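You operate a simulated robot arm through the tools that you are given. There is no shell and no other tool.

Carry out the task below with a simulated robot arm. There is one attempt and no reset: what you move stays moved.

JOB
Put things in order on the top of the island bench. At the end: the yellow card from the top of the island bench is on the blue carton (marked "Market"); the clear cup stands where the jar (marked "Cherry") stood; the jar from the top of the island bench stands where the yellow card stood; the grey card tube stands where the green tin (marked "Samples") stood; the green tin is on the white dish; whatever was shut is shut again. Leave all else as you found it, and nothing knocked over. Set down upright: green tin.

The check looks at the end state, three seconds after you hand in, the way a careful person would. Anything else that was tipped, shoved, dropped, spilled or broken makes it a failure.

ROBOT AND FRAMES
A 7-joint arm with a two-finger parallel gripper, fixed in place. Base frame: the origin is at the foot of the arm, x ahead of it, y to its left, z up; the work surface is at about z = 800. Readings come in mm, rad, newtons and seconds.
With the tool pointing down near the work surface it reaches from about 100 to 660 mm from the base axis. Its first joint turns from -1.152 to 1.152 rad. Payload 1.57 kg.
Tool frame: the origin (TCP) lies between the finger pads and is the grasp point; the fingertips stand 30 mm ahead of it; z points along the fingers, y is the line along which they close. Largest opening 80 mm; finger width 17, thickness 12; the body of the gripper, 40 by 82 mm, starts 80 mm behind the TCP.
Orientation is that of the tool frame in the base frame, as a unit quaternion [w, x, y, z]. With the fingers straight down and closing along the base's y, the tool's x points along the base's -x, its y along +y and its z along -z.

CONTROLS
- The arm moves only by the tool jog_arm. Its argument "deltas" is a list that holds one entry, the list of rows, each a list of 6 numbers: the shift along the base's x, y, z in mm, then the turn, a rotation vector about the base's x, y, z in degrees. In form: [[[x, y, z, rx, ry, rz], ...]]. A call has 1 to 20 rows; each row is the pose to reach, as a shift and turn from the pose commanded when the call began. "jaw" is the opening, from 0 (shut) to 1 (fully open), set as the call begins (left out, the last holds). A row lasts 0.2 s, in which the tool goes at most 50 mm and 0.15 rad; a call with a longer step from one row to the next is refused whole, and so is a gripper value outside its range. Where a pose cannot be reached the arm comes as near as it can. A force on the tool above 40 N (or 10 N above the force at the start of the call, whichever is more), or a blocked arm, ends the call early, and 0.2 s more pass. The fingers move at their own pace (about 72 mm/s each) and stop on an object; they squeeze with about 36 N. The grip force told is the motor's: it shows also when the fingers shut on nothing. Time passes only in rows, and 0.2 s behind the last, so rows that repeat a pose let the fingers close. The reply holds the time, the measured pose of the TCP, the force on the tool along the base axes, the opening and the grip force, in the units named above and with some noise, with the torque about the TCP (base axes, N m) and any sound that the robot's microphone picked up.
- Cameras (640 x 400 px; columns grow to the right, rows downward): "scene" is fixed at [57.5, 434.1, 1423.5]; the picture's right is [-0.78, -0.63, 0.00], its down [-0.36, 0.44, -0.82] and it looks along [0.52, -0.64, -0.57] (base axes); focal length 328 px, centre (320, 200). "wrist" rides on the gripper at [72, -7, -122] in the tool frame; the picture's right is [0.09, 1.00, 0.00], its down [-0.84, 0.08, -0.54] and it looks along [-0.54, 0.05, 0.84] (tool axes); focal length 238 px, centre (320, 200). There is no depth. A picture from a camera that has moved, and an enlarged one, comes with that camera's place and axes in the base frame and with its lens.
- get_image(camera): a new picture of that camera. It takes no simulated time.
- close_up(camera, box): a new picture of the part [left, top, right, bottom] of that camera's present view, enlarged. It takes no simulated time.
- job_done(): hands the job in; it is judged then, once.

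Nothing tells you positions but the pictures and the camera data. Unless the task says otherwise, let go and move clear before handing in.

The tools are called as a command line: name --argument value ..., lists and objects as JSON in quotes. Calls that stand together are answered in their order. jog_arm: Moves the arm, as the interface text tells. Its arguments: {"type":"object","properties":{"deltas":{"type":"array","items":{"type":"array","items":{"type":"array","items":{"type":"number"}}}},"jaw":{"type":"number"}},"required":["deltas"]} The other tools are called the same way: get_image (camera) takes a picture; close_up (camera, box) takes an enlarged picture of a part of a camera's view; job_done () hands the job in.

At the start:

```text
t: 0.0
ee_pos: [466.9, 79.2, 1053.5]
ee_rot: [0.0, 0.0, 1.0, 0.0]
force: [0.6, 0.2, -0.4]
torque: [0.04, -0.01, 0.0]
finger_gap: 80.0
grip_force: 0.1
```

scene: 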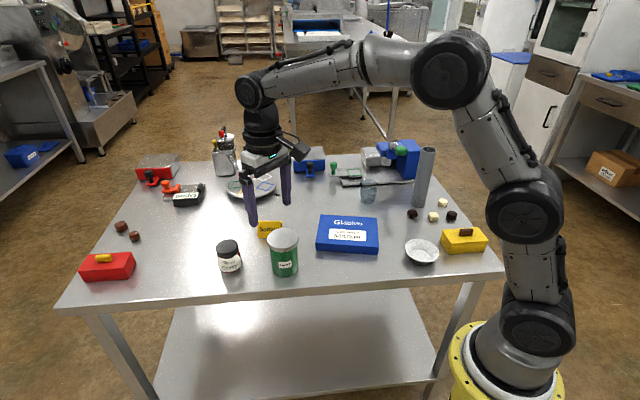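
wrist: 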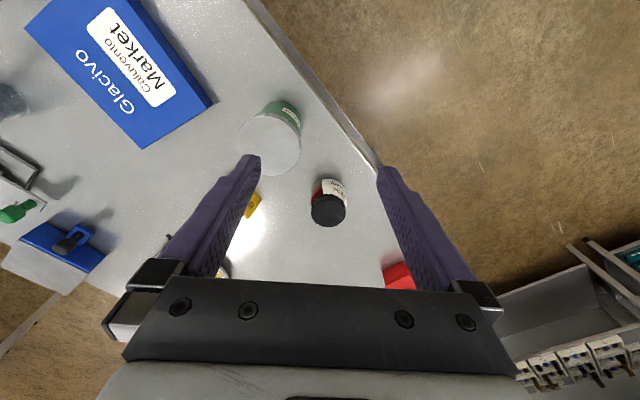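

I see a bench with a blue carton, green tin, jar, yellow card (near the tin), a grey tube, a clear cup, and a white dish. I'll take enlarged views first to locate things accurately.

close_up --camera "scene" --box '[200, 200, 400, 300]'

close_up --camera "scene" --box '[320, 130, 500, 280]'

close_up --camera "scene" --box '[70, 130, 330, 290]'

close_up --camera "wrist" --box '[200, 80, 400, 300]'

```text
3.20 times, centred on (300, 250) of scene
camera zoom: at [57.5, 434.1, 1423.5], right [-0.78, -0.63, 0.0], down [-0.36, 0.44, -0.82], along [0.52, -0.64, -0.57], focal length 1050 px, centre (384, 40)
```

zoom: 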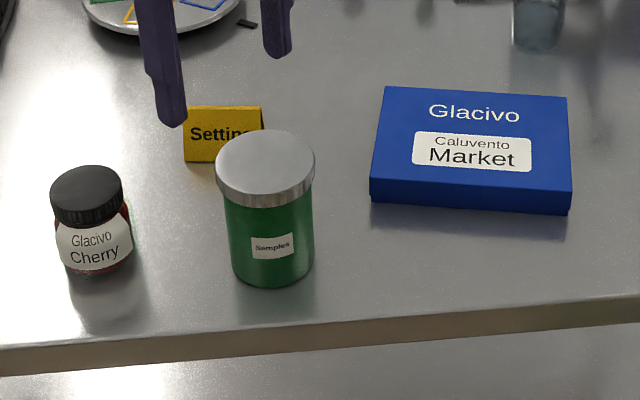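

```text
2.67 times, centred on (410, 205) of scene
camera zoom: at [57.5, 434.1, 1423.5], right [-0.78, -0.63, 0.0], down [-0.36, 0.44, -0.82], along [0.52, -0.64, -0.57], focal length 875 px, centre (80, 187)
```

zoom: 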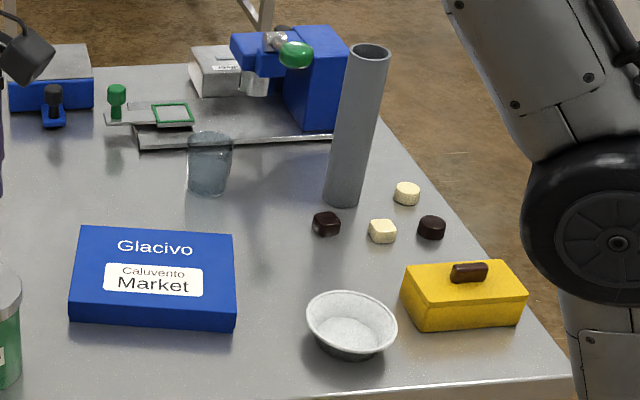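

```text
2.46 times, centred on (200, 210) of scene
camera zoom: at [57.5, 434.1, 1423.5], right [-0.78, -0.63, 0.0], down [-0.36, 0.44, -0.82], along [0.52, -0.64, -0.57], focal length 807 px, centre (615, 175)
```

zoom: 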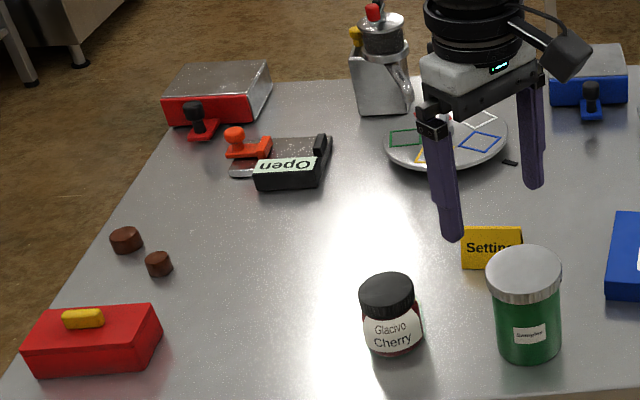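

```text
1.82 times, centred on (300, 190) of wrist
camera zoom: at [393.5, 72.9, 1176.0], right [-0.09, 1.0, 0.0], down [0.84, 0.08, 0.54], along [0.54, 0.05, -0.84], focal length 433 px, centre (356, 218)
```

zoom: 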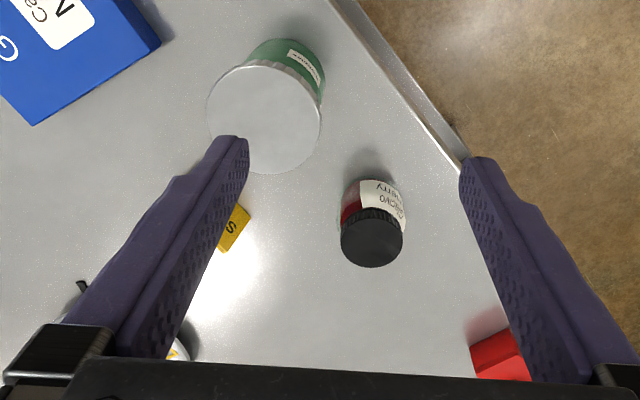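

The tin seems to be near (500, 22), the jar near (613, 108), the card near (640, -40), the cup near (504, -371), the tube near (359, -452) and a bowl near (249, -228). I want sharper views of the card, the plate and the bowl before moving.

close_up --camera "scene" --box '[210, 150, 300, 206]'

close_up --camera "scene" --box '[385, 215, 497, 285]'

close_up --camera "scene" --box '[240, 205, 320, 255]'

close_up --camera "scene" --box '[340, 140, 468, 220]'

```text
7.11 times, centred on (255, 178) of scene
camera zoom: at [57.5, 434.1, 1423.5], right [-0.78, -0.63, 0.0], down [-0.36, 0.44, -0.82], along [0.52, -0.64, -0.57], focal length 2332 px, centre (782, 356)
```

zoom: 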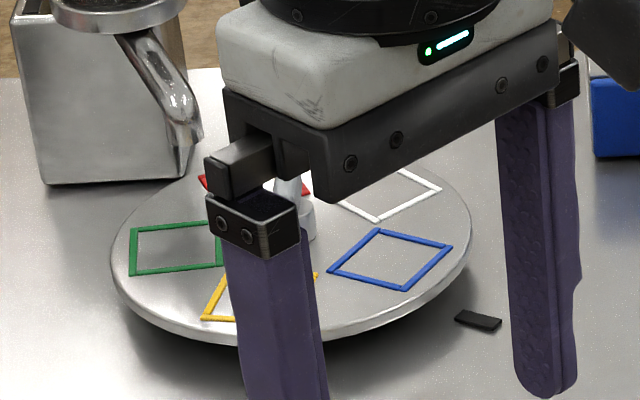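

```text
5.71 times, centred on (441, 250) of scene
camera zoom: at [57.5, 434.1, 1423.5], right [-0.78, -0.63, 0.0], down [-0.36, 0.44, -0.82], along [0.52, -0.64, -0.57], focal length 1874 px, centre (-371, -86)
```

zoom: 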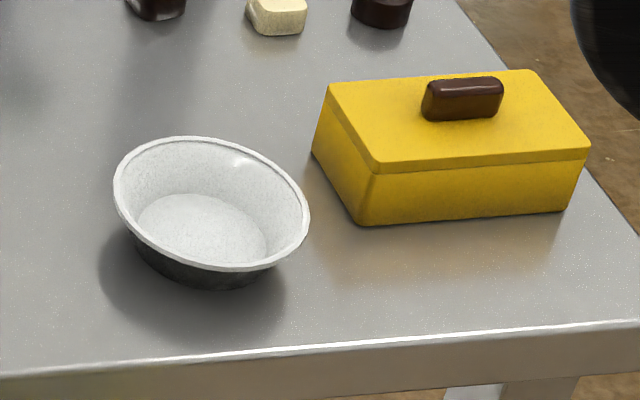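

```text
8.00 times, centred on (280, 230) of scene
camera zoom: at [57.5, 434.1, 1423.5], right [-0.78, -0.63, 0.0], down [-0.36, 0.44, -0.82], along [0.52, -0.64, -0.57], focal length 2624 px, centre (640, -40)
```

zoom: 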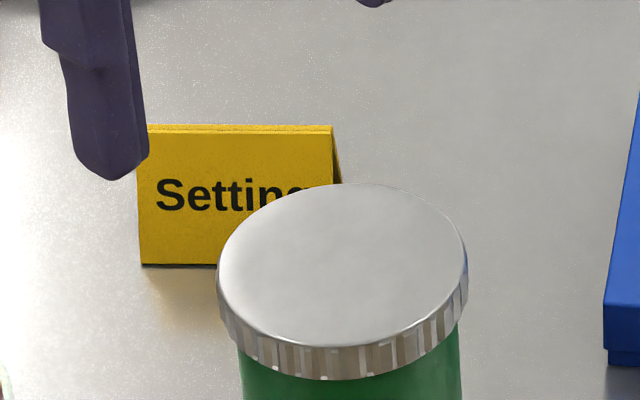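

```text
5.00 times, centred on (404, 180) of scene
camera zoom: at [57.5, 434.1, 1423.5], right [-0.78, -0.63, 0.0], down [-0.36, 0.44, -0.82], along [0.52, -0.64, -0.57], focal length 1640 px, centre (-100, 300)
```

zoom: 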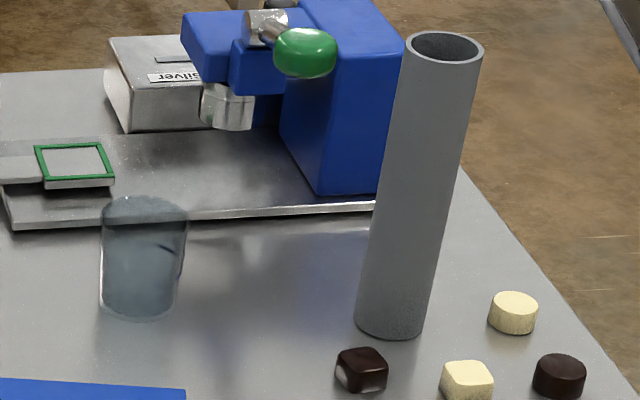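

The yellow card is a small tent sign and the white dish is the bowl at the right. I'll shift over to view the card from the wrist camera before gripping.

jog_arm --deltas '[[[0, -42, 0, 0, 0, 0], [0, -84, 0, 0, 0, 0], [0, -126, 0, 0, 0, 0], [0, -126, 0, 0, 0, 0]]]' --jaw 1

get_image --camera "wrist"

close_up --camera "wrist" --box '[240, 110, 400, 290]'

close_up --camera "scene" --box '[210, 200, 330, 280]'

```text
t: 1.0
ee_pos: [466.8, -45.9, 1052.8]
ee_rot: [0.0, 0.0, 1.0, 0.0]
force: [-0.4, -0.5, 0.7]
torque: [0.01, 0.0, 0.01]
finger_gap: 80.0
grip_force: 0.1
```

```text
taken
camera wrist: at [394.5, -52.5, 1176.3], right [-0.09, 1.0, 0.0], down [0.84, 0.08, 0.54], along [0.54, 0.05, -0.84], focal length 238 px, centre (320, 200)
```

wrist: 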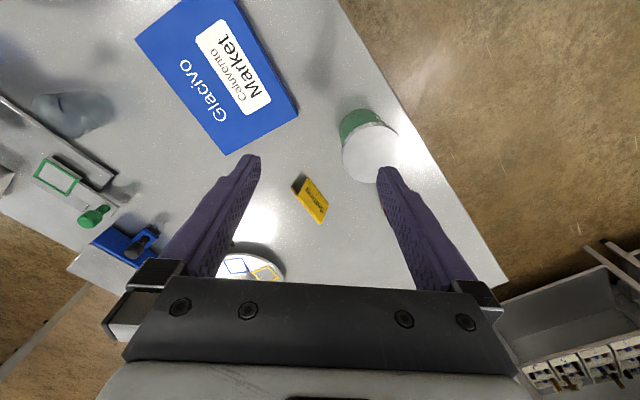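

```text
2.22 times, centred on (320, 200) of wrist
camera zoom: at [394.5, -52.5, 1176.3], right [-0.09, 1.0, 0.0], down [0.84, 0.08, 0.54], along [0.54, 0.05, -0.84], focal length 530 px, centre (320, 200)
```

zoom: 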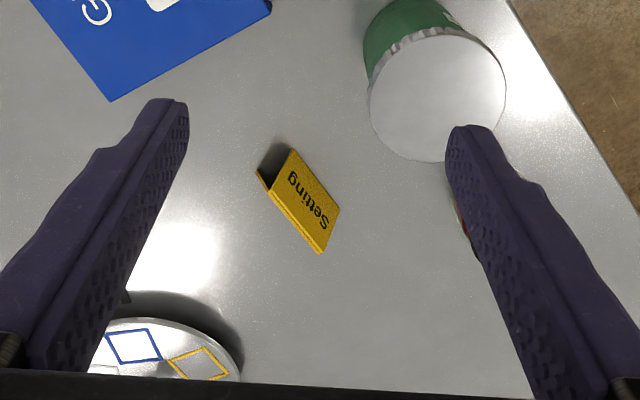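

```text
5.00 times, centred on (270, 240) of scene
camera zoom: at [57.5, 434.1, 1423.5], right [-0.78, -0.63, 0.0], down [-0.36, 0.44, -0.82], along [0.52, -0.64, -0.57], focal length 1640 px, centre (570, 0)
```

zoom: 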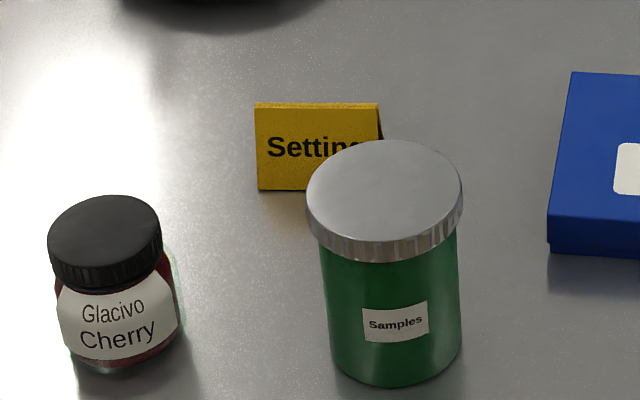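

The card is a tent about 70 mm long, centred near (626, -51), its ridge running at about 40° from x. I'll rotate the tool to align its closing line with the ridge and hover above it to check.

jog_arm --deltas '[[[27, -1, -8, 0, 0, -8.3], [54, -2, -26, 0, 0, -16.6], [81, -2, -46, 0, 0, -25], [108, -3, -68, 0, 0, -33.3], [135, -4, -88, 0, 0, -41.6], [160, -4, -108, 0, 0, -50], [160, -4, -108, 0, 0, -50]]]'

get_image --camera "wrist"

get_image --camera "scene"

close_up --camera "wrist" --box '[240, 50, 400, 200]'

```text
t: 2.6
ee_pos: [627.5, -50.5, 945.4]
ee_rot: [-0.001, 0.423, 0.906, 0.0]
force: [0.4, 0.5, -0.2]
torque: [-0.04, 0.01, 0.02]
finger_gap: 80.2
grip_force: 0.1
```

```text
taken
camera wrist: at [574.2, 1.0, 1069.2], right [0.7, 0.71, 0.0], down [0.6, -0.59, 0.54], along [0.38, -0.38, -0.84], focal length 238 px, centre (320, 200)
```

wrist: 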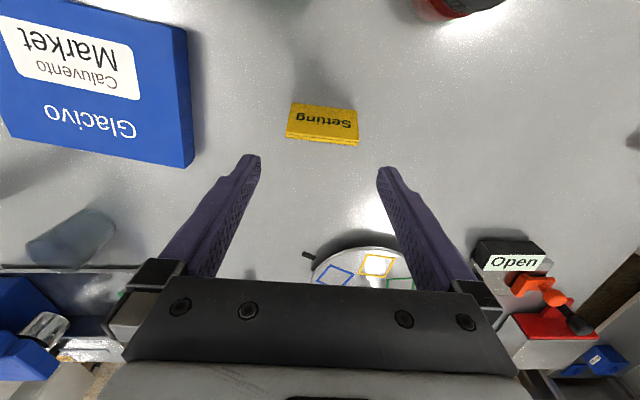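

```text
taken
```

scene: 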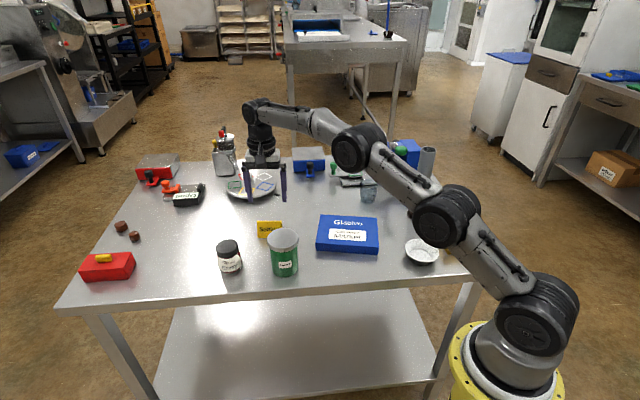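

```text
2.67 times, centred on (320, 125) of wrist
camera zoom: at [574.2, 1.0, 1069.2], right [0.7, 0.71, 0.0], down [0.6, -0.59, 0.54], along [0.38, -0.38, -0.84], focal length 636 px, centre (320, 400)
```

zoom: 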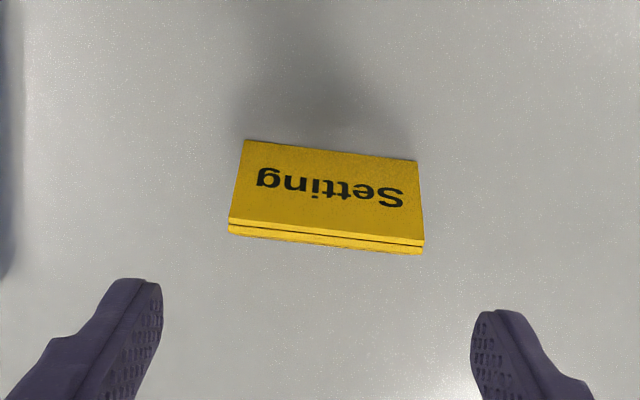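

The tool is almost exactly over the tent's centre (629, -50) and aligned within 2°. I'll descend with open fingers past its ends and check the result before closing.

jog_arm --deltas '[[[1.5, 0.5, -20, 0, 0, -1.5], [1.5, 0.5, -50, 0, 0, -1.5], [1.5, 0.5, -75, 0, 0, -1.5], [1.5, 0.5, -95, 0, 0, -1.5], [1.5, 0.5, -108, 0, 0, -1.5], [1.5, 0.5, -108, 0, 0, -1.5]]]'

get_image --camera "wrist"

close_up --camera "scene" --box '[210, 170, 330, 250]'

```text
t: 4.0
ee_pos: [629.6, -51.5, 837.9]
ee_rot: [-0.001, 0.435, 0.9, 0.0]
force: [0.1, 0.3, -0.4]
torque: [0.02, 0.0, 0.03]
finger_gap: 80.3
grip_force: 0.1
```

```text
taken
camera wrist: at [577.0, 1.5, 960.7], right [0.72, 0.69, 0.0], down [0.58, -0.61, 0.54], along [0.38, -0.39, -0.84], focal length 238 px, centre (320, 200)
```

wrist: 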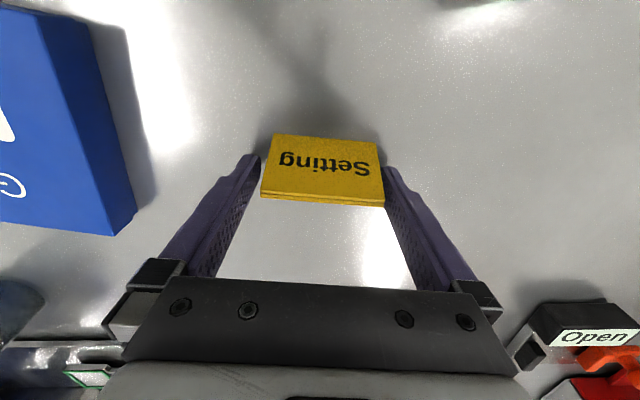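

```text
5.00 times, centred on (270, 210) of scene
camera zoom: at [57.5, 434.1, 1423.5], right [-0.78, -0.63, 0.0], down [-0.36, 0.44, -0.82], along [0.52, -0.64, -0.57], focal length 1640 px, centre (570, 150)
```

zoom: 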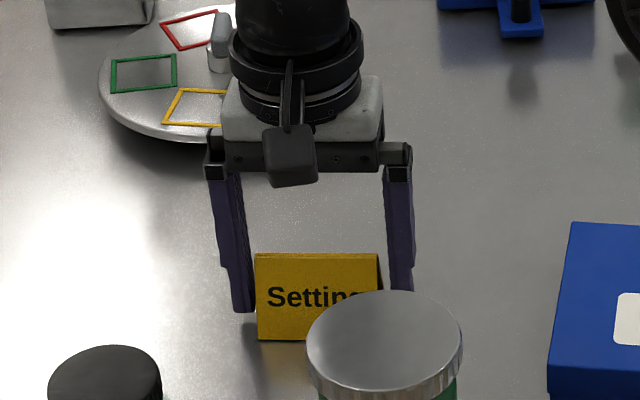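

The fingers straddle both ends of the card cleanly. Now I close on it.

jog_arm --deltas '[[[0, 0, 0, 0, 0, 0], [0, 0, 0, 0, 0, 0], [0, 0, 0, 0, 0, 0]]]' --jaw 0.8

get_image --camera "wrist"

```text
t: 4.8
ee_pos: [629.6, -51.7, 837.3]
ee_rot: [0.0, 0.435, 0.901, 0.0]
force: [-0.1, 0.4, -0.6]
torque: [0.01, 0.02, 0.02]
finger_gap: 68.8
grip_force: 36.3
```

```text
taken
camera wrist: at [577.1, 1.6, 961.0], right [0.72, 0.69, 0.0], down [0.58, -0.61, 0.54], along [0.38, -0.39, -0.84], focal length 238 px, centre (320, 200)
```

wrist: 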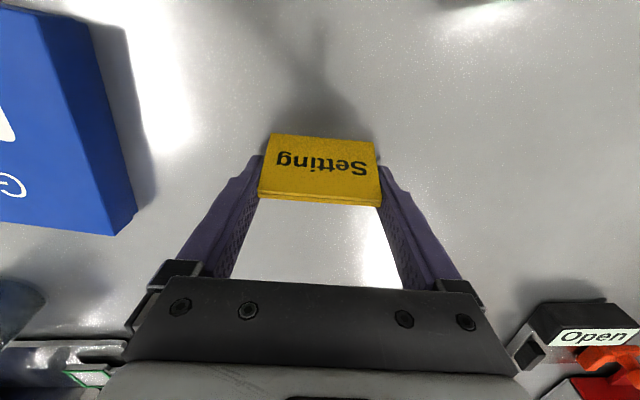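

The card is gripped (68.8 mm). I'll lift it straight up, then carry it toward the blue carton's centre, near (443, -178).

jog_arm --deltas '[[[0, 0, 15, 0, 0, 0], [0, 0, 50, 0, 0, 0], [0, 0, 90, 0, 0, 0], [0, 0, 90, 0, 0, 0]]]'

get_image --camera "wrist"

close_up --camera "scene" --box '[210, 170, 400, 280]'

```text
t: 5.8
ee_pos: [627.2, -48.2, 928.8]
ee_rot: [0.001, 0.435, 0.9, 0.0]
force: [0.4, -0.1, 0.6]
torque: [0.0, 0.02, -0.02]
finger_gap: 68.8
grip_force: 36.1
```

```text
taken
camera wrist: at [575.3, 3.1, 1050.6], right [0.72, 0.69, 0.0], down [0.58, -0.61, 0.54], along [0.37, -0.39, -0.84], focal length 238 px, centre (320, 200)
```

wrist: 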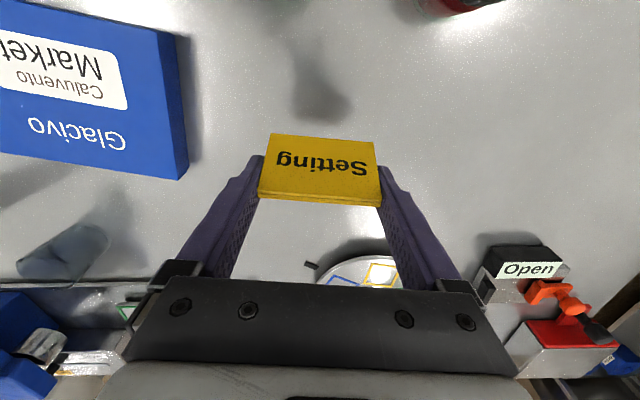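

```text
3.37 times, centred on (305, 225) of scene
camera zoom: at [57.5, 434.1, 1423.5], right [-0.78, -0.63, 0.0], down [-0.36, 0.44, -0.82], along [0.52, -0.64, -0.57], focal length 1105 px, centre (370, 116)
```

zoom: 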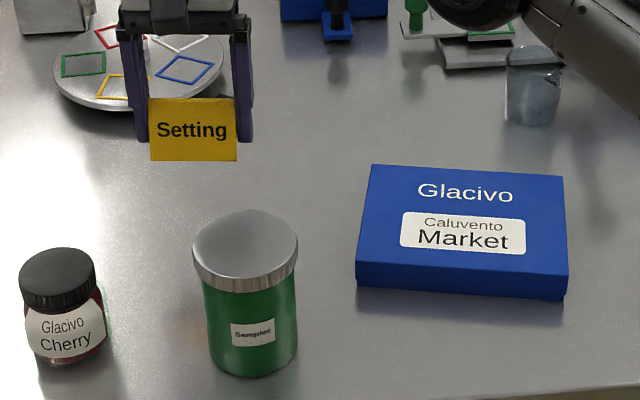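

The card is lifted cleanly. I'll carry it over the blue carton and look again.

jog_arm --deltas '[[[-25, -18, 0, 0, 0, 0], [-60, -42, 0, 0, 0, 0], [-95, -66, 0, 0, 0, 0], [-130, -90, 0, 0, 0, 0], [-165, -114, 0, 0, 0, 0], [-185, -128, 0, 0, 0, 0], [-185, -128, 0, 0, 0, 0]]]'

get_image --camera "wrist"

close_up --camera "scene" --box '[260, 170, 450, 280]'

```text
t: 7.4
ee_pos: [440.9, -178.5, 927.4]
ee_rot: [0.001, 0.434, 0.901, 0.0]
force: [0.0, 0.6, -0.5]
torque: [-0.01, 0.0, 0.02]
finger_gap: 69.1
grip_force: 35.9
```

```text
taken
camera wrist: at [390.6, -126.3, 1050.0], right [0.72, 0.69, 0.0], down [0.58, -0.61, 0.54], along [0.38, -0.39, -0.84], focal length 238 px, centre (320, 200)
```

wrist: 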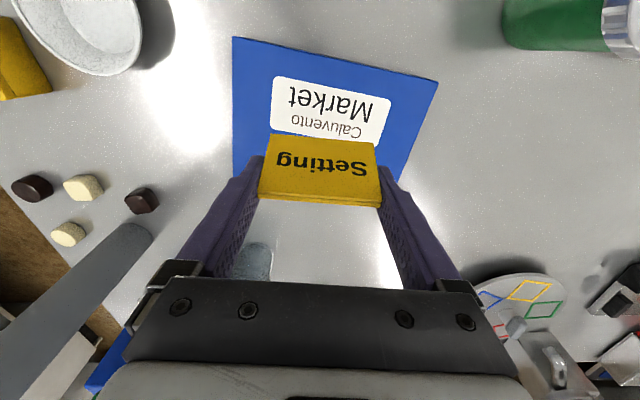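

```text
3.37 times, centred on (355, 225) of scene
camera zoom: at [57.5, 434.1, 1423.5], right [-0.78, -0.63, 0.0], down [-0.36, 0.44, -0.82], along [0.52, -0.64, -0.57], focal length 1105 px, centre (202, 116)
```

zoom: 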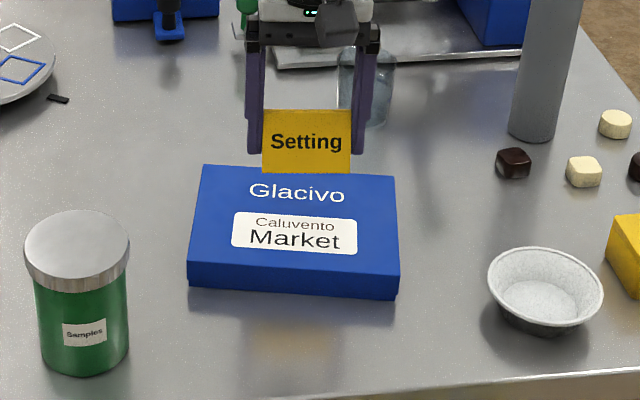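

The carton's top centre works out near (445, -179), right under the card. I'll lower to just above its lid.

jog_arm --deltas '[[[1, 0, -25, 0, 0, 0], [2, 0, -45, 0, 0, 0], [2, 0, -56, 0, 0, 0], [2, 0, -60, 0, 0, 0], [2, 0, -60, 0, 0, 0]]]'

close_up --camera "scene" --box '[310, 200, 390, 250]'

```text
t: 8.6
ee_pos: [444.6, -177.5, 867.1]
ee_rot: [0.001, 0.435, 0.901, -0.001]
force: [-1.3, 0.6, 2.1]
torque: [0.07, -0.02, -0.02]
finger_gap: 68.7
grip_force: 35.8
```

```text
8.00 times, centred on (350, 225) of scene
camera zoom: at [57.5, 434.1, 1423.5], right [-0.78, -0.63, 0.0], down [-0.36, 0.44, -0.82], along [0.52, -0.64, -0.57], focal length 2624 px, centre (80, 0)
```

zoom: 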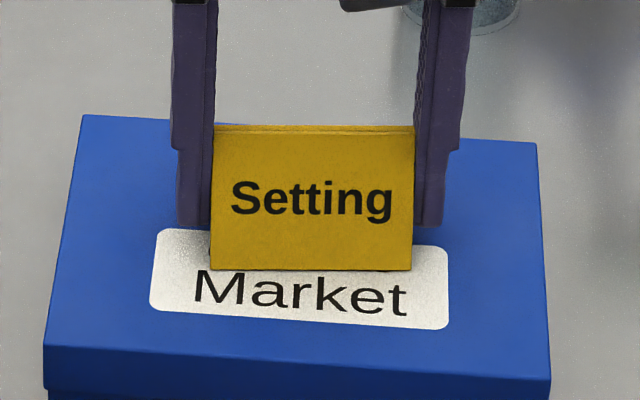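

The force hints at first contact (2 N upward). I'll creep down in 1 mm steps to confirm it.

jog_arm --deltas '[[[0, 0, -0.5, 0, 0, 0], [0, 0, -1, 0, 0, 0], [0, 0, -1, 0, 0, 0]]]'

close_up --camera "scene" --box '[310, 200, 390, 250]'

```text
t: 9.4
ee_pos: [445.6, -179.1, 867.8]
ee_rot: [0.002, 0.434, 0.901, 0.0]
force: [-5.3, -1.3, 13.9]
torque: [0.0, 0.19, 0.04]
finger_gap: 68.8
grip_force: 36.6
```

```text
8.00 times, centred on (350, 225) of scene
camera zoom: at [57.2, 434.1, 1423.5], right [-0.78, -0.63, 0.0], down [-0.36, 0.44, -0.82], along [0.52, -0.64, -0.57], focal length 2624 px, centre (80, 0)
```

zoom: 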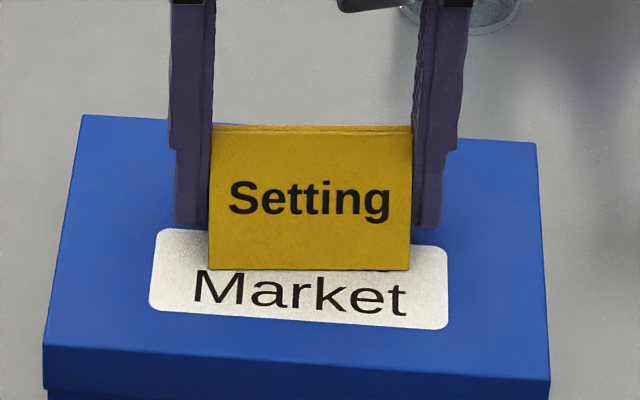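

Contact is confirmed (14 N). I'll ease up slightly, release, and rise straight up.

jog_arm --deltas '[[[0, 0, 0.6, 0, 0, 0], [0, 0, 0.6, 0, 0, 0]]]'

jog_arm --deltas '[[[0, 0, 0, 0, 0, 0], [0, 0, 0, 0, 0, 0]]]' --jaw 1

jog_arm --deltas '[[[0, 0, 15, 0, 0, 0], [0, 0, 45, 0, 0, 0], [0, 0, 90, 0, 0, 0], [0, 0, 120, 0, 0, 0], [0, 0, 120, 0, 0, 0]]]'

get_image --camera "wrist"

close_up --camera "scene" --box '[260, 170, 450, 280]'

```text
t: 10.0
ee_pos: [446.3, -177.5, 868.3]
ee_rot: [0.001, 0.435, 0.901, 0.001]
force: [-2.9, -0.7, 13.4]
torque: [-0.02, 0.06, -0.01]
finger_gap: 69.1
grip_force: 36.4
```

```text
t: 10.6
ee_pos: [445.0, -178.0, 866.3]
ee_rot: [0.0, 0.434, 0.901, 0.0]
force: [0.1, 0.5, -1.1]
torque: [0.0, -0.03, -0.04]
finger_gap: 79.9
grip_force: 0.0
```

```text
t: 11.8
ee_pos: [447.3, -178.1, 986.3]
ee_rot: [0.0, 0.435, 0.901, 0.0]
force: [-1.2, -0.8, -0.2]
torque: [0.0, 0.01, 0.0]
finger_gap: 80.2
grip_force: 0.0
```

```text
taken
camera wrist: at [395.1, -124.7, 1109.7], right [0.72, 0.69, 0.0], down [0.58, -0.61, 0.54], along [0.37, -0.39, -0.84], focal length 238 px, centre (320, 200)
```

wrist: 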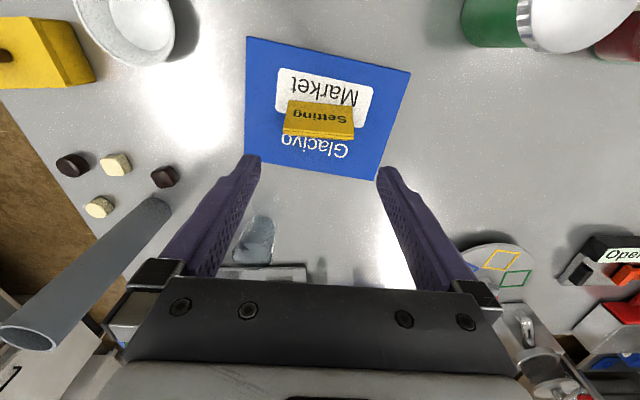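

```text
3.37 times, centred on (355, 225) of scene
camera zoom: at [57.5, 434.1, 1423.5], right [-0.78, -0.63, 0.0], down [-0.36, 0.44, -0.82], along [0.52, -0.64, -0.57], focal length 1105 px, centre (202, 116)
```

zoom: 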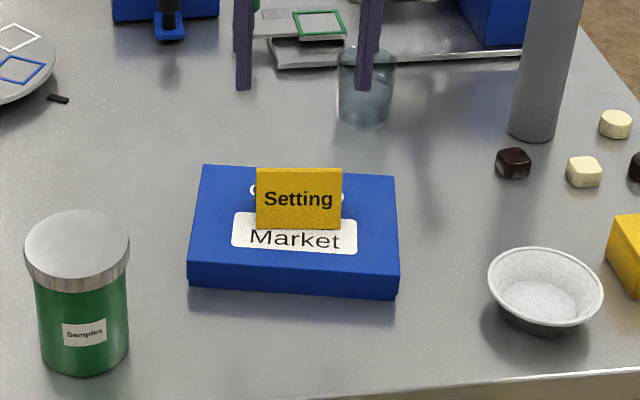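

The card now stands on the carton. Next is the jar: I'll move above its estimated place near (613, 108) and check alignment.

jog_arm --deltas '[[[15, 26, 0, 0, 0, 0], [36, 61, 0, 0, 0, 0], [59, 101, 0, 0, 0, 0], [82, 141, 0, 0, 0, 0], [105, 181, 0, 0, 0, 0], [128, 221, 0, 0, 0, 0], [150, 258, 0, 0, 0, 0], [167.6, 286.3, 0, 0, 0, 0], [167.6, 286.3, -20, 0, 0, 0], [167.6, 286.3, -20, 0, 0, 0]]]'

get_image --camera "wrist"

close_up --camera "wrist" --box '[250, 60, 390, 190]'

close_up --camera "scene" --box '[180, 170, 340, 290]'

```text
t: 14.0
ee_pos: [612.8, 108.6, 966.9]
ee_rot: [-0.001, 0.434, 0.901, 0.0]
force: [-0.2, -0.3, 0.6]
torque: [-0.01, -0.01, 0.0]
finger_gap: 80.2
grip_force: 0.0
```

```text
taken
camera wrist: at [561.7, 161.4, 1089.8], right [0.72, 0.69, 0.0], down [0.58, -0.61, 0.54], along [0.38, -0.39, -0.84], focal length 238 px, centre (320, 200)
```

wrist: 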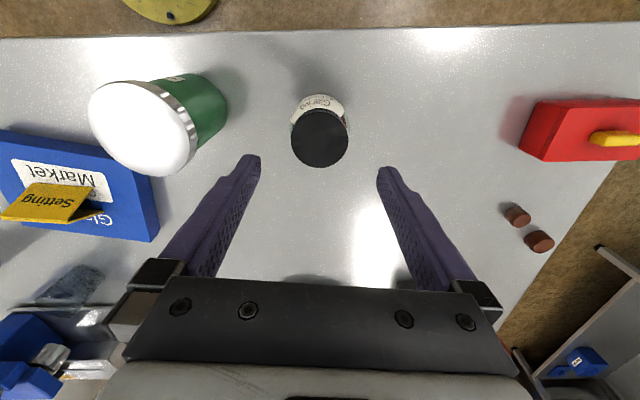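

```text
3.08 times, centred on (320, 125) of wrist
camera zoom: at [561.7, 161.4, 1089.8], right [0.72, 0.69, 0.0], down [0.58, -0.61, 0.54], along [0.38, -0.39, -0.84], focal length 733 px, centre (320, 431)
```

zoom: 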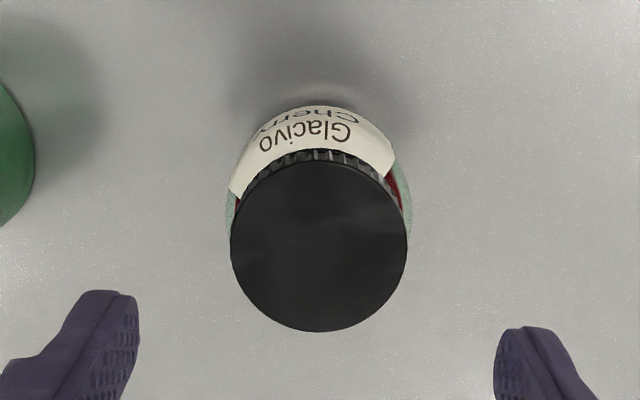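

```text
3.33 times, centred on (260, 230) of scene
camera zoom: at [57.5, 434.1, 1423.5], right [-0.78, -0.63, 0.0], down [-0.36, 0.44, -0.82], along [0.52, -0.64, -0.57], focal length 1093 px, centre (520, 100)
```

zoom: 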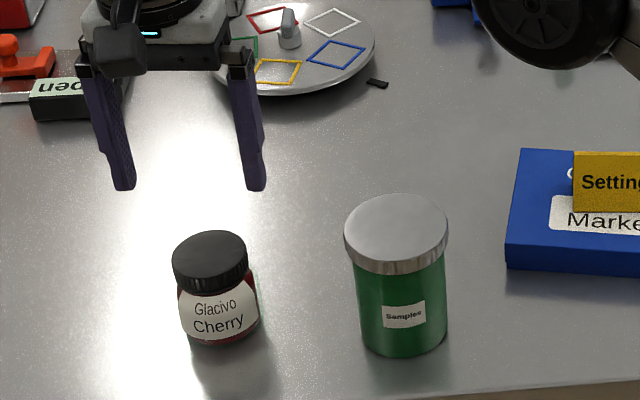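

The jar's centre is at about (613, 106.6), body about 65 mm wide, so it fits between the open fingers. I'll descend around it.

jog_arm --deltas '[[[0, -1.4, -30, 0, 0, 0], [0, -1.4, -65, 0, 0, 0], [0, -1.4, -95, 0, 0, 0], [0, -1.4, -118, 0, 0, 0], [0, -1.4, -130, 0, 0, 0], [0, -1.4, -130, 0, 0, 0]]]'

get_image --camera "wrist"

close_up --camera "scene" --box '[180, 190, 300, 280]'

```text
t: 15.4
ee_pos: [613.0, 106.5, 836.7]
ee_rot: [0.0, 0.435, 0.901, 0.0]
force: [0.3, -0.1, 0.5]
torque: [0.0, -0.03, 0.0]
finger_gap: 80.0
grip_force: 0.0
```

```text
taken
camera wrist: at [561.4, 159.6, 959.8], right [0.72, 0.69, 0.0], down [0.58, -0.61, 0.54], along [0.38, -0.39, -0.84], focal length 238 px, centre (320, 200)
```

wrist: 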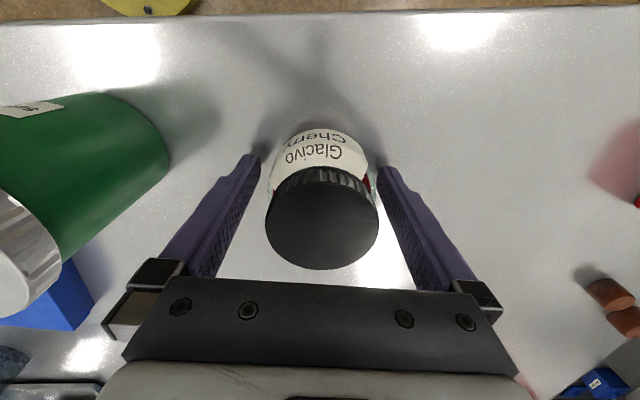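

```text
4.44 times, centred on (240, 235) of scene
camera zoom: at [57.5, 434.1, 1423.5], right [-0.78, -0.63, 0.0], down [-0.36, 0.44, -0.82], along [0.52, -0.64, -0.57], focal length 1458 px, centre (676, 44)
```

zoom: 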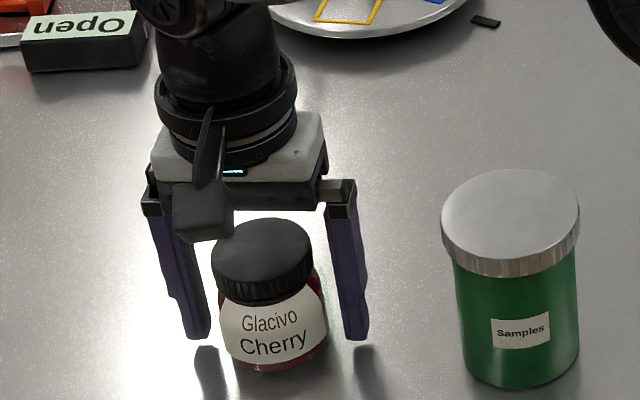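

The fingers are centred around the jar. Closing gently on it now.

jog_arm --deltas '[[[0, 0, 0, 0, 0, 0], [0, 0, 0, 0, 0, 0], [0, 0, 0, 0, 0, 0]]]' --jaw 0.65

get_image --camera "wrist"

```text
t: 16.2
ee_pos: [613.7, 106.2, 836.5]
ee_rot: [0.0, 0.435, 0.901, 0.0]
force: [0.1, 0.5, -0.2]
torque: [0.03, -0.1, 0.02]
finger_gap: 62.8
grip_force: 36.0
```

```text
taken
camera wrist: at [561.4, 159.6, 960.1], right [0.72, 0.69, 0.0], down [0.58, -0.61, 0.54], along [0.38, -0.39, -0.84], focal length 238 px, centre (320, 200)
```

wrist: 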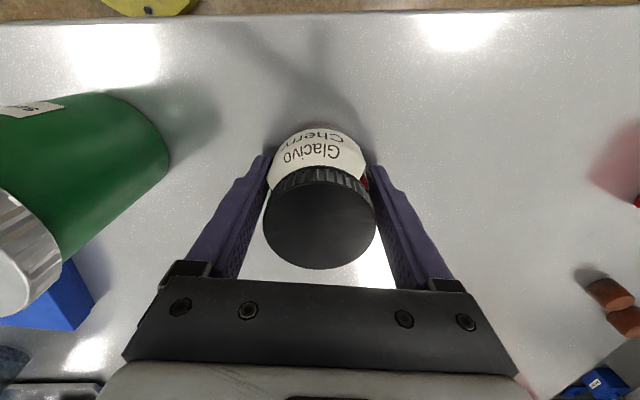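

The jar is held firmly (62.8 mm). I'll lift it and carry it to where the card stood, (628.4, -50.3).

jog_arm --deltas '[[[0, 0, 15, 0, 0, 0], [0, 0, 45, 0, 0, 0], [0, 0, 80, 0, 0, 0], [3, -30, 90, 0, 0, 0], [7, -70, 90, 0, 0, 0], [11, -110, 90, 0, 0, 0], [14.5, -145, 90, 0, 0, 0], [15.4, -156.9, 90, 0, 0, 0], [15.4, -156.9, 90, 0, 0, 0]]]'

get_image --camera "wrist"

close_up --camera "scene" --box '[180, 170, 340, 290]'

```text
t: 18.2
ee_pos: [627.2, -52.0, 926.7]
ee_rot: [0.0, 0.435, 0.901, 0.0]
force: [0.4, 0.1, -3.2]
torque: [-0.02, 0.0, 0.03]
finger_gap: 62.8
grip_force: 35.8
```

```text
taken
camera wrist: at [576.0, 1.0, 1049.5], right [0.72, 0.69, 0.0], down [0.58, -0.61, 0.54], along [0.38, -0.39, -0.84], focal length 238 px, centre (320, 200)
```

wrist: 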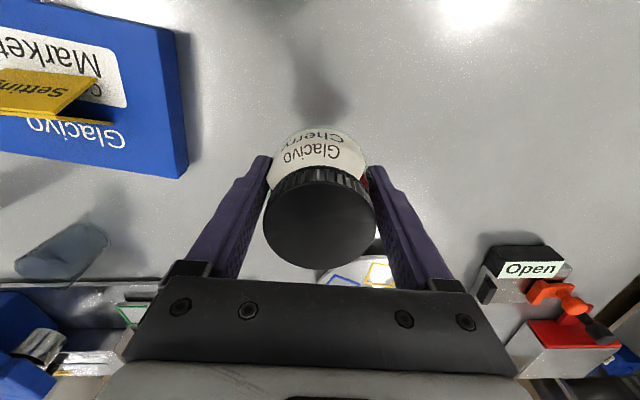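

```text
3.33 times, centred on (260, 230) of scene
camera zoom: at [57.6, 434.1, 1423.5], right [-0.78, -0.63, 0.0], down [-0.36, 0.44, -0.82], along [0.52, -0.64, -0.57], focal length 1093 px, centre (520, 100)
```

zoom: 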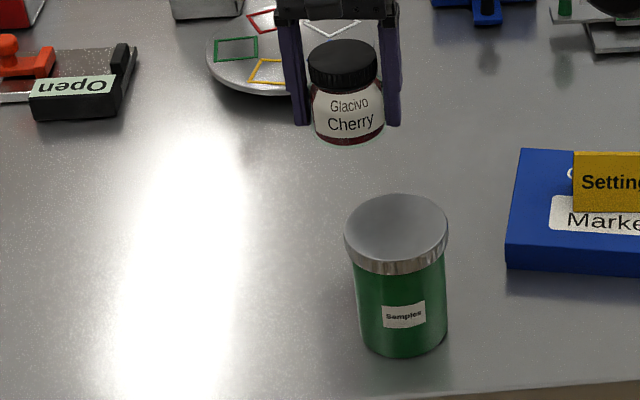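

The jar hangs straight. I'll lower it to the table at the card's old place.

jog_arm --deltas '[[[0, 0, -35, 0, 0, 0], [0, 0, -65, 0, 0, 0], [0, 0, -82, 0, 0, 0], [0, 0, -88, 0, 0, 0], [0, 0, -89.5, 0, 0, 0], [0, 0, -89.5, 0, 0, 0]]]'

close_up --camera "scene" --box '[210, 170, 330, 250]'

```text
t: 19.6
ee_pos: [628.3, -51.2, 837.4]
ee_rot: [0.0, 0.435, 0.901, 0.0]
force: [0.4, 0.8, -2.7]
torque: [-0.02, 0.01, 0.01]
finger_gap: 62.9
grip_force: 36.2
```

```text
5.00 times, centred on (270, 210) of scene
camera zoom: at [57.6, 434.1, 1423.5], right [-0.78, -0.63, 0.0], down [-0.36, 0.44, -0.82], along [0.52, -0.64, -0.57], focal length 1640 px, centre (570, 150)
```

zoom: 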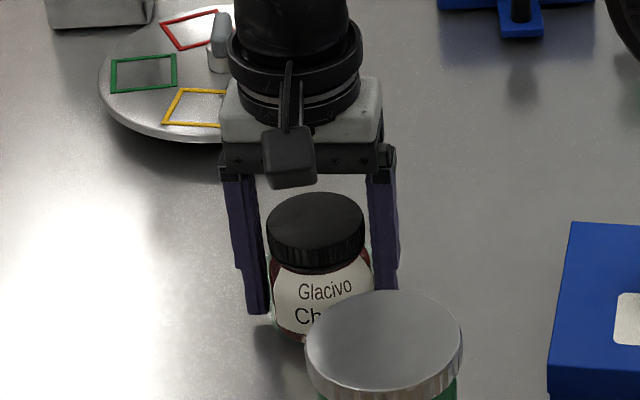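

Still carrying the jar's weight (−2.7 N), so it isn't touching yet. I'll creep down half a millimetre at a time.

jog_arm --deltas '[[[0, 0, -0.4, 0, 0, 0], [0, 0, -0.8, 0, 0, 0], [0, 0, -0.8, 0, 0, 0]]]'

```text
t: 20.4
ee_pos: [628.3, -50.0, 837.5]
ee_rot: [0.002, 0.434, 0.901, 0.001]
force: [-0.2, 0.9, 1.9]
torque: [0.04, 0.16, 0.04]
finger_gap: 62.9
grip_force: 36.4
```

The jar now rests on the table (force reversed). I'll release and rise.

jog_arm --deltas '[[[0, 0, 0, 0, 0, 0], [0, 0, 0, 0, 0, 0]]]' --jaw 1

jog_arm --deltas '[[[0, 0, 15, 0, 0, 0], [0, 0, 45, 0, 0, 0], [0, 0, 90, 0, 0, 0], [0, 0, 135, 0, 0, 0], [0, 0, 170, 0, 0, 0], [0, 0, 170, 0, 0, 0]]]'

get_image --camera "scene"

get_image --camera "wrist"

```text
t: 21.0
ee_pos: [627.8, -50.3, 836.3]
ee_rot: [-0.001, 0.435, 0.9, -0.001]
force: [-0.3, 0.3, -0.2]
torque: [-0.03, -0.03, 0.02]
finger_gap: 79.7
grip_force: 0.0
```

```text
t: 22.4
ee_pos: [628.5, -51.2, 1006.9]
ee_rot: [0.0, 0.435, 0.901, 0.0]
force: [0.6, -0.9, -1.3]
torque: [0.0, 0.01, -0.02]
finger_gap: 80.1
grip_force: 0.0
```

```text
taken
```

scene: 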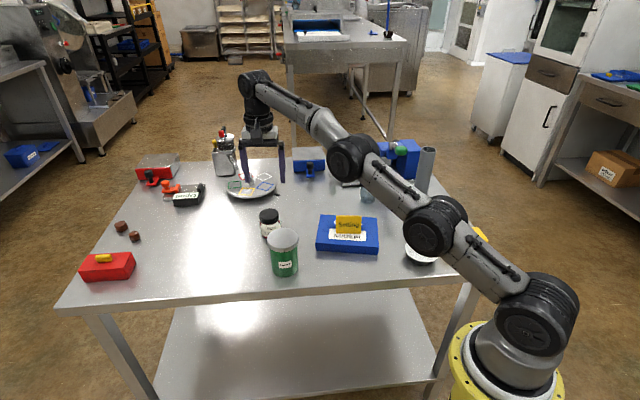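

```text
taken
camera wrist: at [576.3, 2.0, 1129.6], right [0.72, 0.69, 0.0], down [0.58, -0.61, 0.54], along [0.38, -0.39, -0.84], focal length 238 px, centre (320, 200)
```

wrist: 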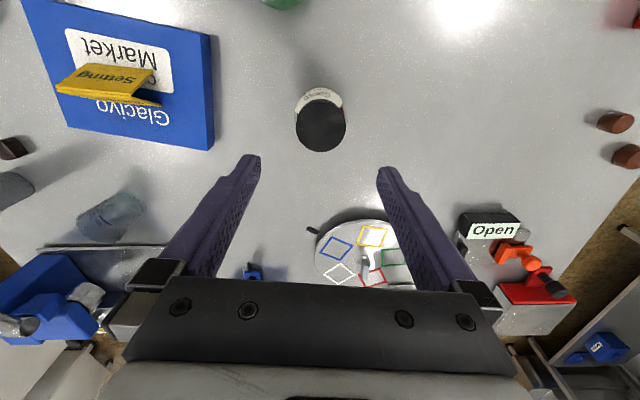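

The jar is in place. Now the clear cup: I'll fly over to its estimated spot near (500, -375) and look from above.

jog_arm --deltas '[[[-10, -26, 0, 0, 0, 0], [-26, -66, 0, 0, 0, 0], [-43, -108, 0, 0, 0, 0], [-60, -151, 0, 0, 0, 0], [-77, -194, 0, 0, 0, 0], [-94, -237, 0, 0, 0, 0], [-110, -278, 0, 0, 0, 0], [-123, -311, 0, 0, 0, 0], [-128.4, -324.8, 0, 0, 0, 0], [-128.4, -324.8, 0, 0, 0, 0]]]'

get_image --camera "wrist"

close_up --camera "wrist" --box '[240, 50, 400, 190]'

close_up --camera "scene" --box '[320, 130, 448, 210]'

```text
t: 24.6
ee_pos: [499.1, -376.9, 1005.7]
ee_rot: [0.0, 0.434, 0.901, 0.0]
force: [-0.3, 0.0, 0.5]
torque: [-0.02, -0.02, 0.02]
finger_gap: 79.9
grip_force: 0.0
```

```text
taken
camera wrist: at [447.3, -324.7, 1128.7], right [0.72, 0.69, 0.0], down [0.58, -0.61, 0.54], along [0.38, -0.39, -0.84], focal length 238 px, centre (320, 200)
```

wrist: 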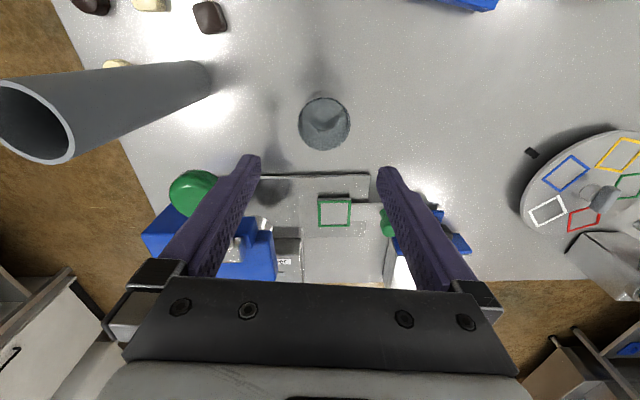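

```text
2.86 times, centred on (320, 120) of wrist
camera zoom: at [447.3, -324.7, 1128.7], right [0.72, 0.69, 0.0], down [0.58, -0.61, 0.54], along [0.38, -0.39, -0.84], focal length 681 px, centre (320, 429)
```

zoom: 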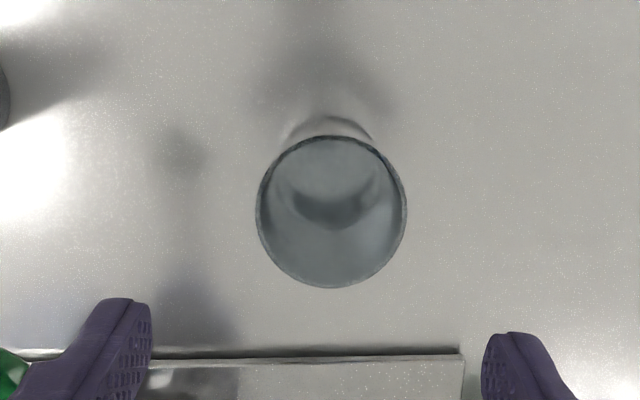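

```text
5.00 times, centred on (384, 170) of scene
camera zoom: at [57.5, 434.1, 1423.5], right [-0.78, -0.63, 0.0], down [-0.36, 0.44, -0.82], along [0.52, -0.64, -0.57], focal length 1640 px, centre (0, 350)
```

zoom: 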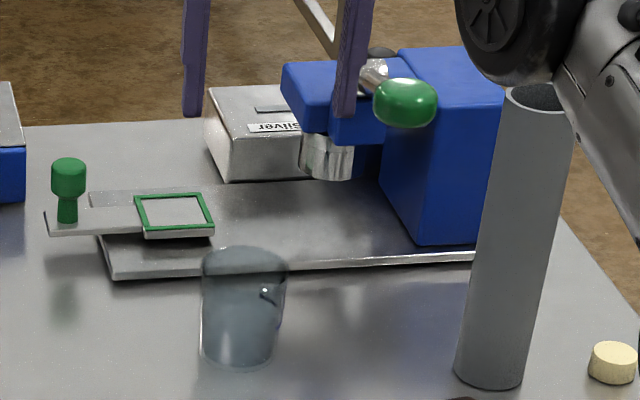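

The cup's rim centre is near (499, -370), about 56 mm wide. I'll centre over it and descend around it.

jog_arm --deltas '[[[-1, 4.5, -40, 0, 0, 0], [-1, 4.5, -80, 0, 0, 0], [-1, 4.5, -100, 0, 0, 0], [-1, 4.5, -100, 0, 0, 0]]]'

get_image --camera "wrist"

close_up --camera "scene" --box '[320, 130, 448, 210]'

```text
t: 25.6
ee_pos: [498.0, -371.3, 906.8]
ee_rot: [0.0, 0.434, 0.901, 0.0]
force: [-0.5, 0.0, 0.7]
torque: [0.02, -0.02, -0.03]
finger_gap: 80.0
grip_force: 0.0
```

```text
taken
camera wrist: at [447.4, -319.2, 1029.9], right [0.72, 0.69, 0.0], down [0.58, -0.61, 0.54], along [0.38, -0.39, -0.84], focal length 238 px, centre (320, 200)
```

wrist: 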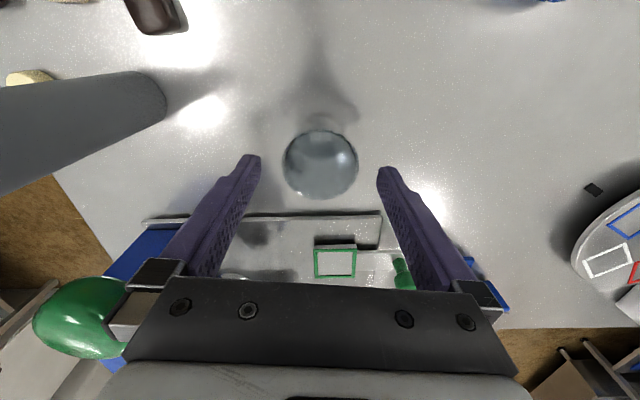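

```text
5.00 times, centred on (384, 170) of scene
camera zoom: at [57.5, 434.1, 1423.5], right [-0.78, -0.63, 0.0], down [-0.36, 0.44, -0.82], along [0.52, -0.64, -0.57], focal length 1640 px, centre (0, 350)
```

zoom: 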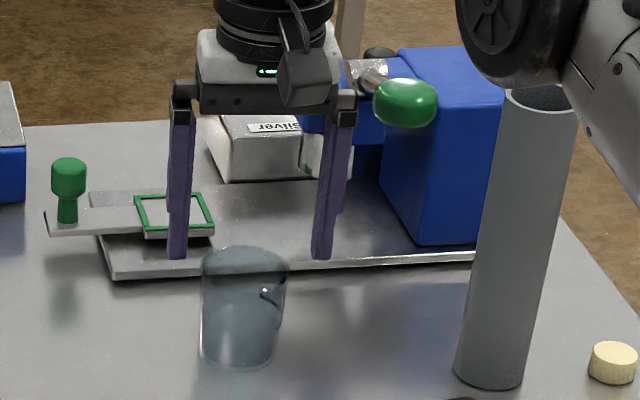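

The cup sits centred between the fingers. I'll finish the descent to grasp height.

jog_arm --deltas '[[[-1, 0.3, -20, 0, 0, 0], [-1, 0.3, -40, 0, 0, 0], [-1, 0.3, -57, 0, 0, 0], [-1, 0.3, -66, 0, 0, 0], [-1, 0.3, -66, 0, 0, 0]]]'

get_image --camera "wrist"

close_up --camera "scene" --box '[330, 150, 410, 210]'

```text
t: 26.8
ee_pos: [497.1, -370.6, 841.1]
ee_rot: [0.0, 0.434, 0.901, 0.0]
force: [0.5, 0.0, -0.1]
torque: [0.02, 0.0, -0.04]
finger_gap: 80.1
grip_force: 0.1
```

```text
taken
camera wrist: at [445.8, -317.8, 963.1], right [0.72, 0.69, 0.0], down [0.58, -0.61, 0.54], along [0.38, -0.39, -0.84], focal length 238 px, centre (320, 200)
```

wrist: 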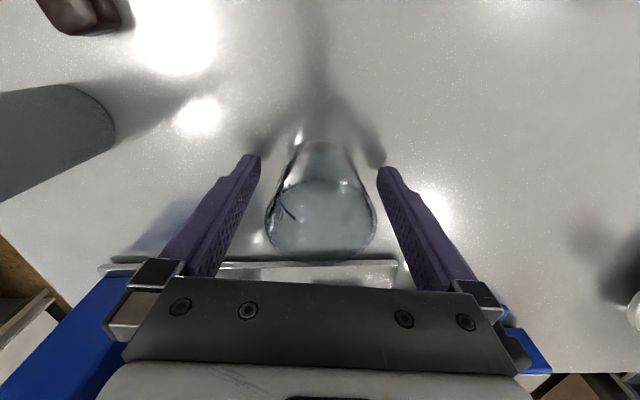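

```text
6.67 times, centred on (370, 180) of scene
camera zoom: at [57.5, 434.1, 1423.5], right [-0.78, -0.63, 0.0], down [-0.36, 0.44, -0.82], along [0.52, -0.64, -0.57], focal length 2187 px, centre (-13, 333)
```

zoom: 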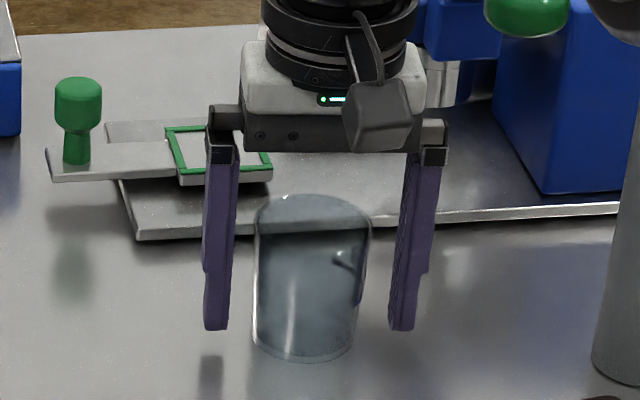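

The fingers straddle the cup evenly. Closing on it.

jog_arm --deltas '[[[0, 0, 0, 0, 0, 0], [0, 0, 0, 0, 0, 0], [0, 0, 0, 0, 0, 0]]]' --jaw 0.6

get_image --camera "wrist"

close_up --camera "scene" --box '[330, 150, 410, 210]'

```text
t: 27.6
ee_pos: [497.6, -370.2, 840.0]
ee_rot: [0.0, 0.434, 0.901, 0.0]
force: [-0.3, -0.1, 0.7]
torque: [-0.03, 0.01, 0.02]
finger_gap: 55.3
grip_force: 36.0
```

```text
taken
camera wrist: at [445.8, -317.8, 963.3], right [0.72, 0.69, 0.0], down [0.58, -0.61, 0.54], along [0.38, -0.39, -0.84], focal length 238 px, centre (320, 200)
```

wrist: 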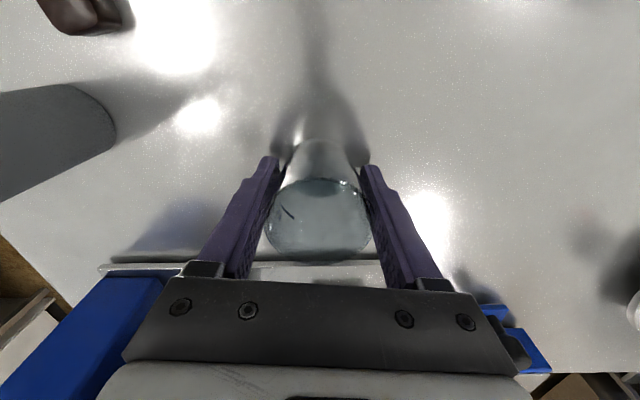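

```text
6.67 times, centred on (370, 180) of scene
camera zoom: at [57.5, 434.1, 1423.5], right [-0.78, -0.63, 0.0], down [-0.36, 0.44, -0.82], along [0.52, -0.64, -0.57], focal length 2187 px, centre (-13, 333)
```

zoom: 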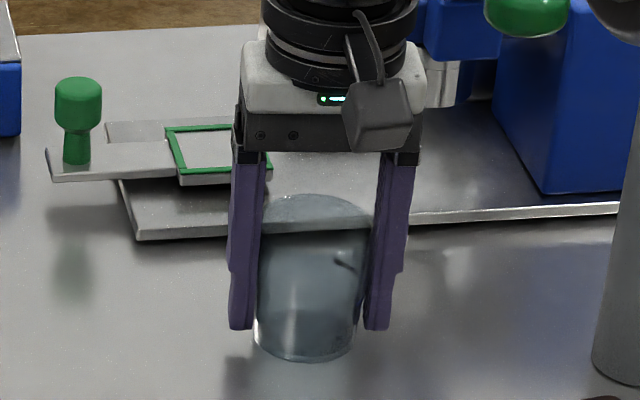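

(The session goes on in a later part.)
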